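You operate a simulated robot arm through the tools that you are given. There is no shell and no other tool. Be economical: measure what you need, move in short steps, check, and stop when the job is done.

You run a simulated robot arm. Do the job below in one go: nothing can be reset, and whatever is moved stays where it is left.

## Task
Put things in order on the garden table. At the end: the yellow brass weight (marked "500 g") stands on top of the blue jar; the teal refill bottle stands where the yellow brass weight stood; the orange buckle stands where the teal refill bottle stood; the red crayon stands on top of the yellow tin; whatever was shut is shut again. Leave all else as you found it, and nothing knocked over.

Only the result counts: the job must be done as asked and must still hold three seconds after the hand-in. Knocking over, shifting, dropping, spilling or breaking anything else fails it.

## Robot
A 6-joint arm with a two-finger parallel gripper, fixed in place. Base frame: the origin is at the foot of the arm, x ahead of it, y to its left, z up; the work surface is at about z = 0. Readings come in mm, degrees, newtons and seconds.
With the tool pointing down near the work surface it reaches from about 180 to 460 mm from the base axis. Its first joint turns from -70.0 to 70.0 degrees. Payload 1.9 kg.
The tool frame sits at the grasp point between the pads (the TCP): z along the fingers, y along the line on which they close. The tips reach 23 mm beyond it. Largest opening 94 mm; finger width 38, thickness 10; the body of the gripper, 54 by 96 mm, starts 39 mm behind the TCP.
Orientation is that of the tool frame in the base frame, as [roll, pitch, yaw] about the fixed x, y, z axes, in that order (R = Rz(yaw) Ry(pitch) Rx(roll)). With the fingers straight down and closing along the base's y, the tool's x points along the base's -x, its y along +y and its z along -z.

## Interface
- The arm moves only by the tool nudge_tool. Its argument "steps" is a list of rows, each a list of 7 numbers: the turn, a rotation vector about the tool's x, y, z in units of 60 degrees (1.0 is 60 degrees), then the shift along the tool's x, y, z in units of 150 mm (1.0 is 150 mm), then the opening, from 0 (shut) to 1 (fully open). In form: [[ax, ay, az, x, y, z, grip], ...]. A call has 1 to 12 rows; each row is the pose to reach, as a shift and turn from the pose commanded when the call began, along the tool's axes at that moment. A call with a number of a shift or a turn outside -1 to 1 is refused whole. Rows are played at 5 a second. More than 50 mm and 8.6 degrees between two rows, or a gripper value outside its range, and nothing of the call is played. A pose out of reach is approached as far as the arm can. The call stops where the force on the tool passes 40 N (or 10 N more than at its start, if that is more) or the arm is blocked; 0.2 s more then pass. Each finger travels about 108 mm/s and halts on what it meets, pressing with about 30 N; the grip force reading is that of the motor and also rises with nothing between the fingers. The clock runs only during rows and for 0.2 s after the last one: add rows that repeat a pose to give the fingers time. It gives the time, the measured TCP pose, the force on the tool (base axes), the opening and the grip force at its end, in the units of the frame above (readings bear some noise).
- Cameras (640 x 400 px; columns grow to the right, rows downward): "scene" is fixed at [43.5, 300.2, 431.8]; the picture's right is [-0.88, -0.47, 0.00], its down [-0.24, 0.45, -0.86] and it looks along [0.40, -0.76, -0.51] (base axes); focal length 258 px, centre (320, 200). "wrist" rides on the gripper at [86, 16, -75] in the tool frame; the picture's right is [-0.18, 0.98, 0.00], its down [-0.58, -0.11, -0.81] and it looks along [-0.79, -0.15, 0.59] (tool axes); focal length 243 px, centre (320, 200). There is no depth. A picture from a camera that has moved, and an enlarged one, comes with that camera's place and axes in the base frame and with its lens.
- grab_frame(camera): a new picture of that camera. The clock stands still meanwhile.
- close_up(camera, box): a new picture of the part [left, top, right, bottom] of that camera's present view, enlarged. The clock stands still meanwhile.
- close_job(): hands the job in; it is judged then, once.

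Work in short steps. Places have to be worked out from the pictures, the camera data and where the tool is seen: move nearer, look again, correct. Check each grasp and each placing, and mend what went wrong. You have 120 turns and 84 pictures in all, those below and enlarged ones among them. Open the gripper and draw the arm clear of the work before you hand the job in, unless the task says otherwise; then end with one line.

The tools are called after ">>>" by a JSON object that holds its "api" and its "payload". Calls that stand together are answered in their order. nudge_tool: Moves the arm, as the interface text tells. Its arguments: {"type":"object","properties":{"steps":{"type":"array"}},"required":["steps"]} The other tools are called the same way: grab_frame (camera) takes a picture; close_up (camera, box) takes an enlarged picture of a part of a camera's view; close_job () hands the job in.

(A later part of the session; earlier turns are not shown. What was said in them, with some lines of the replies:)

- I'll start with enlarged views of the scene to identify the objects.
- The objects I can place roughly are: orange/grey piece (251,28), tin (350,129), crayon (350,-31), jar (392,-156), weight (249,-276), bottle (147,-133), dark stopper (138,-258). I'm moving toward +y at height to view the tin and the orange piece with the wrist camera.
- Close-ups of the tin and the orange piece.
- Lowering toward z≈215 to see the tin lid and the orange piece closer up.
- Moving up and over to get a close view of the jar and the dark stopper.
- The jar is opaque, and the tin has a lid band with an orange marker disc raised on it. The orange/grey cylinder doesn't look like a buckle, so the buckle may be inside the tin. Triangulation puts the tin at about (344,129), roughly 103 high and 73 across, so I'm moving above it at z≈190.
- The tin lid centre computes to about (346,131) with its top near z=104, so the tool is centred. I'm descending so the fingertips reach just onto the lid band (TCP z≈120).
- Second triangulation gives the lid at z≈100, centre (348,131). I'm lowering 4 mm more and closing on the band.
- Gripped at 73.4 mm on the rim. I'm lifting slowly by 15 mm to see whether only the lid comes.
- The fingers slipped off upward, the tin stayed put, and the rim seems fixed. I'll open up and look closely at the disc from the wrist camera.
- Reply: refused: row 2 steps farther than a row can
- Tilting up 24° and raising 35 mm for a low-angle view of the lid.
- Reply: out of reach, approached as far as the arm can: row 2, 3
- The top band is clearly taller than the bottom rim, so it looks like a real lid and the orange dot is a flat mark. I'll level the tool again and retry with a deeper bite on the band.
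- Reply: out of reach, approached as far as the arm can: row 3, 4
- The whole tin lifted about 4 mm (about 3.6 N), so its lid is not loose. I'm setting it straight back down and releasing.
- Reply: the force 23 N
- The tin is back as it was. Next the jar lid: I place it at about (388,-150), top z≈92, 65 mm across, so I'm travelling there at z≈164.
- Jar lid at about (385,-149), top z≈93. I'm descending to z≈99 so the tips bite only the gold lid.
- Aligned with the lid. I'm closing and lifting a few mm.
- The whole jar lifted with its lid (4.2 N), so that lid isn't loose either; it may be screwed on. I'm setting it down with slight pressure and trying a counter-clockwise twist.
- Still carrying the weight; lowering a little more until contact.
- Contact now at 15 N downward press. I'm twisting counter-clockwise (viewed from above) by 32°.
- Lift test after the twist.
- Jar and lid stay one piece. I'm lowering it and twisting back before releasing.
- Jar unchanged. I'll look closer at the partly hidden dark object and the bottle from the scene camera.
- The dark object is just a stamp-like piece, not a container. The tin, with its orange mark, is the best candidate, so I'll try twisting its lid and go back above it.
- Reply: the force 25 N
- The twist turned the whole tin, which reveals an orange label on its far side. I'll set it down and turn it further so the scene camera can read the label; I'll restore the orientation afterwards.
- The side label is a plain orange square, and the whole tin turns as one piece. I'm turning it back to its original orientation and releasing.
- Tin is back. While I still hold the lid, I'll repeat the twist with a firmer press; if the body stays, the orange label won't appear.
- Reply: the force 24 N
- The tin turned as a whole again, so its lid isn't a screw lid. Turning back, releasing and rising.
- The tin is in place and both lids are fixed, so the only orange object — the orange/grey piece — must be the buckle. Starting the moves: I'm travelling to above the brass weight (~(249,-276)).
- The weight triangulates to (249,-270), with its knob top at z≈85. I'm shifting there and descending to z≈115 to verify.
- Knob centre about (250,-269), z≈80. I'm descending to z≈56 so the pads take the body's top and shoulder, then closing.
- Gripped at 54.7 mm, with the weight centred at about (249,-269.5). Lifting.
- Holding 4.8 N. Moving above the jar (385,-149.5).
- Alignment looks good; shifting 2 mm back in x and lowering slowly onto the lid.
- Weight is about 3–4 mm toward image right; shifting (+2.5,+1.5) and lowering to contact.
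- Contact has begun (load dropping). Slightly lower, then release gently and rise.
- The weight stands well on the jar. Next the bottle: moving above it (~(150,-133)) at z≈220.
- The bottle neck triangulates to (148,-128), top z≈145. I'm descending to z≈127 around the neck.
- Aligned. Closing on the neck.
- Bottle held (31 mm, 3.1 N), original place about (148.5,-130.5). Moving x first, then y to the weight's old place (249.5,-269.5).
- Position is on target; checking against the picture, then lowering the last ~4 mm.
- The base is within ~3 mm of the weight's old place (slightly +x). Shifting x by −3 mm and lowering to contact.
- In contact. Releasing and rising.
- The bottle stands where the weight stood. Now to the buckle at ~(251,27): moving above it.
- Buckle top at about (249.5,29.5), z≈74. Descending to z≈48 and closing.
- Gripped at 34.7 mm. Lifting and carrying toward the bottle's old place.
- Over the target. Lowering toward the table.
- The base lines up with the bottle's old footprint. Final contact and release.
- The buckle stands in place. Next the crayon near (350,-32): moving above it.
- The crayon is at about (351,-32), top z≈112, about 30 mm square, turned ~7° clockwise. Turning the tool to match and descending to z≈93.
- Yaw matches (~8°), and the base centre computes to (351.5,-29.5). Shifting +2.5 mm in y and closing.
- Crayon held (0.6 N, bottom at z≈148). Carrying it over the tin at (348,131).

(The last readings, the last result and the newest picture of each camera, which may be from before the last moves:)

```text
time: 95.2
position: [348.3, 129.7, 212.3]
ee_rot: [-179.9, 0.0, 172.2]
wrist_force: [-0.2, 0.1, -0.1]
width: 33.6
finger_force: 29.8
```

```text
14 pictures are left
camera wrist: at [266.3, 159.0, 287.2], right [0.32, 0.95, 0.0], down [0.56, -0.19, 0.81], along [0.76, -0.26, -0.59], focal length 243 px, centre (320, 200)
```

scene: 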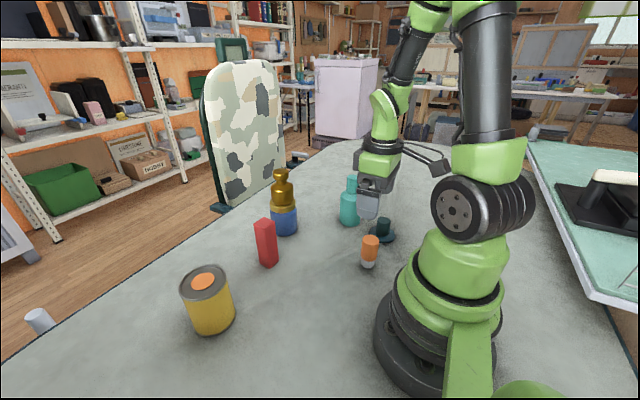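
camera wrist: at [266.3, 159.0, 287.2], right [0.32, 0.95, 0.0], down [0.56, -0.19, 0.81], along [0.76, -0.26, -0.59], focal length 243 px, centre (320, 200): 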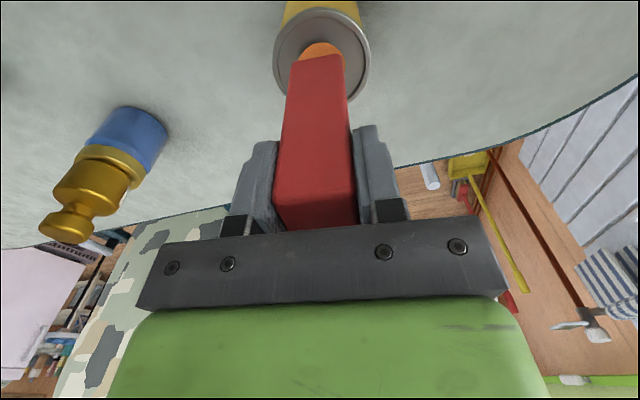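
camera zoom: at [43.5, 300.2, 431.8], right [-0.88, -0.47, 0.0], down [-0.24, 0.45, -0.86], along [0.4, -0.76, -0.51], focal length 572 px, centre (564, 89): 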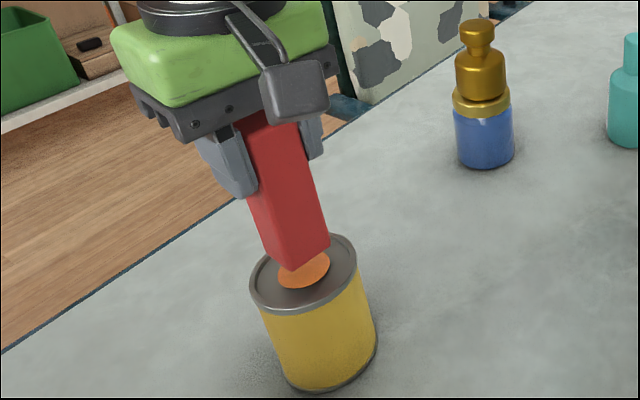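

Well aligned. Lowering to just above contact.

>>> {"api": "nudge_tool", "payload": {"steps": [[0, 0, 0, 0, 0.005, 0.05, 0.2], [0, 0, 0, 0, 0.005, 0.09, 0.2], [0, 0, 0, 0, 0.005, 0.105, 0.2], [0, 0, 0, 0, 0.005, 0.11, 0.2]]}}

>>> {"api": "close_up", "payload": {"camera": "scene", "box": [160, 230, 250, 320]}}

```text
time: 96.2
position: [349.9, 130.6, 194.1]
ee_rot: [-180.0, 0.0, 172.2]
wrist_force: [0.0, 0.0, -0.5]
width: 33.4
finger_force: 30.0
```

```text
4.44 times, centred on (205, 275) of scene
camera zoom: at [43.5, 300.2, 431.8], right [-0.88, -0.47, 0.0], down [-0.24, 0.45, -0.86], along [0.4, -0.76, -0.51], focal length 1145 px, centre (831, -133)
```

zoom: 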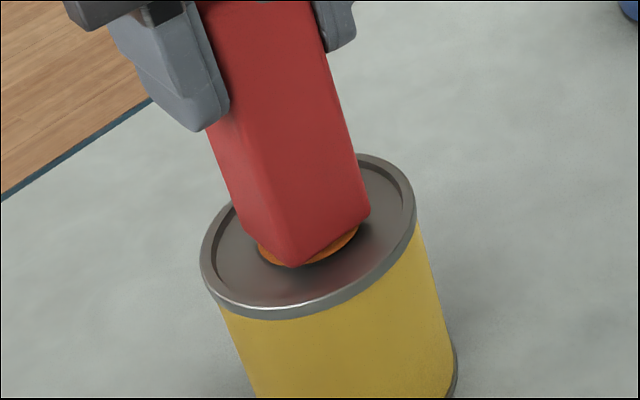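

Centred over the disc and nearly touching. Going down in fine steps until the load changes.

>>> {"api": "nudge_tool", "payload": {"steps": [[0, 0, 0, 0, 0, 0.004, 0.2], [0, 0, 0, 0, 0, 0.008, 0.2], [0, 0, 0, 0, 0, 0.01, 0.2], [0, 0, 0, 0, 0, 0.01, 0.2]]}}

```text
time: 97.2
position: [350.3, 132.1, 193.9]
ee_rot: [-180.0, 0.1, 172.2]
wrist_force: [-3.1, 4.7, 11.9]
width: 33.6
finger_force: 30.0
```

Contact (12 N). Easing off slightly and releasing.

>>> {"api": "nudge_tool", "payload": {"steps": [[0, 0, 0, 0, 0, -0.005, 0.2], [0, 0, 0, 0, 0, -0.005, 0.38], [0, 0, 0, 0, 0, -0.005, 0.48], [0, 0, 0, 0, 0, -0.005, 0.7], [0, 0, 0, 0, 0, -0.005, 1], [0, 0, 0, 0, 0, -0.1, 1], [0, 0, 0, 0, 0, -0.35, 1], [0, 0, 0, 0, 0, -0.45, 1]]}}

>>> {"api": "grab_frame", "payload": {"camera": "scene"}}

>>> {"api": "close_up", "payload": {"camera": "scene", "box": [150, 190, 270, 340]}}

```text
time: 99.0
position: [348.2, 132.7, 261.5]
ee_rot: [-179.9, -0.2, 172.2]
wrist_force: [-0.2, 0.3, -0.5]
width: 93.8
finger_force: 0.1
```

```text
12 pictures are left
```

scene: 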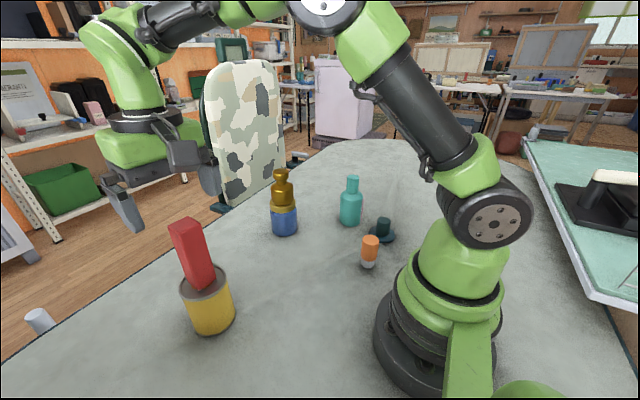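

```text
2.67 times, centred on (210, 265) of scene
camera zoom: at [43.5, 300.2, 431.8], right [-0.88, -0.47, 0.0], down [-0.24, 0.45, -0.86], along [0.4, -0.76, -0.51], focal length 687 px, centre (613, 27)
```

zoom: 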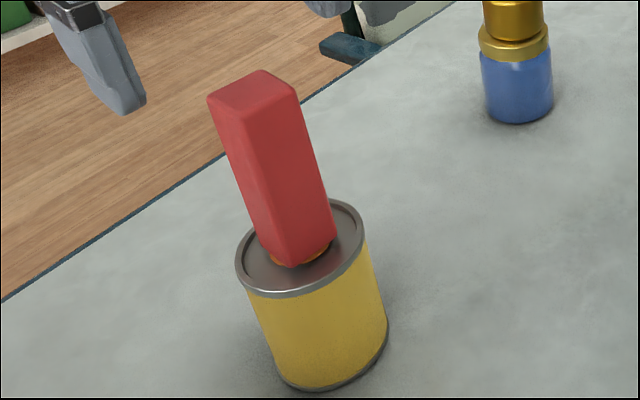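

All four are in place and standing. Drawing the arm up and clear before hand-in.

>>> {"api": "nudge_tool", "payload": {"steps": [[0, 0, 0, 0, 0, -0.25, 1], [0, 0, 0, 0, 0, -0.5, 1], [0, 0, 0, 0.25, -0.1, -0.5, 1], [0, 0, 0, 0.5, -0.25, -0.5, 1], [0, 0, 0, 0.75, -0.4, -0.5, 1], [0, 0, 0, 0.75, -0.4, -0.5, 1], [0, 0, 0, 0.75, -0.4, -0.5, 1]]}}

>>> {"api": "grab_frame", "payload": {"camera": "scene"}}

```text
time: 100.6
position: [227.8, 87.7, 335.2]
ee_rot: [-179.9, 0.1, 172.1]
wrist_force: [-0.1, 0.6, -0.4]
width: 94.0
finger_force: 0.1
```

```text
10 pictures are left
```

scene: 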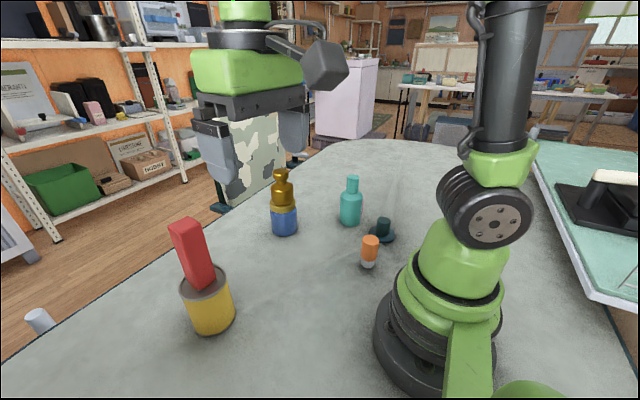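

Everything is standing and stable, with the arm clear and the gripper open. Handing in.

>>> {"api": "close_job", "payload": {}}

```text
The job is handed in.
```

I handed the job in with the weight on the jar, the bottle where the weight stood, the orange/grey piece where the bottle stood, and the crayon on the tin; I took that piece to be the "buckle" because it was the only loose orange object, which I could not confirm, and while checking the tin and jar I lifted and turned both, found neither lid would open, and set both back within about 2 mm by eye.
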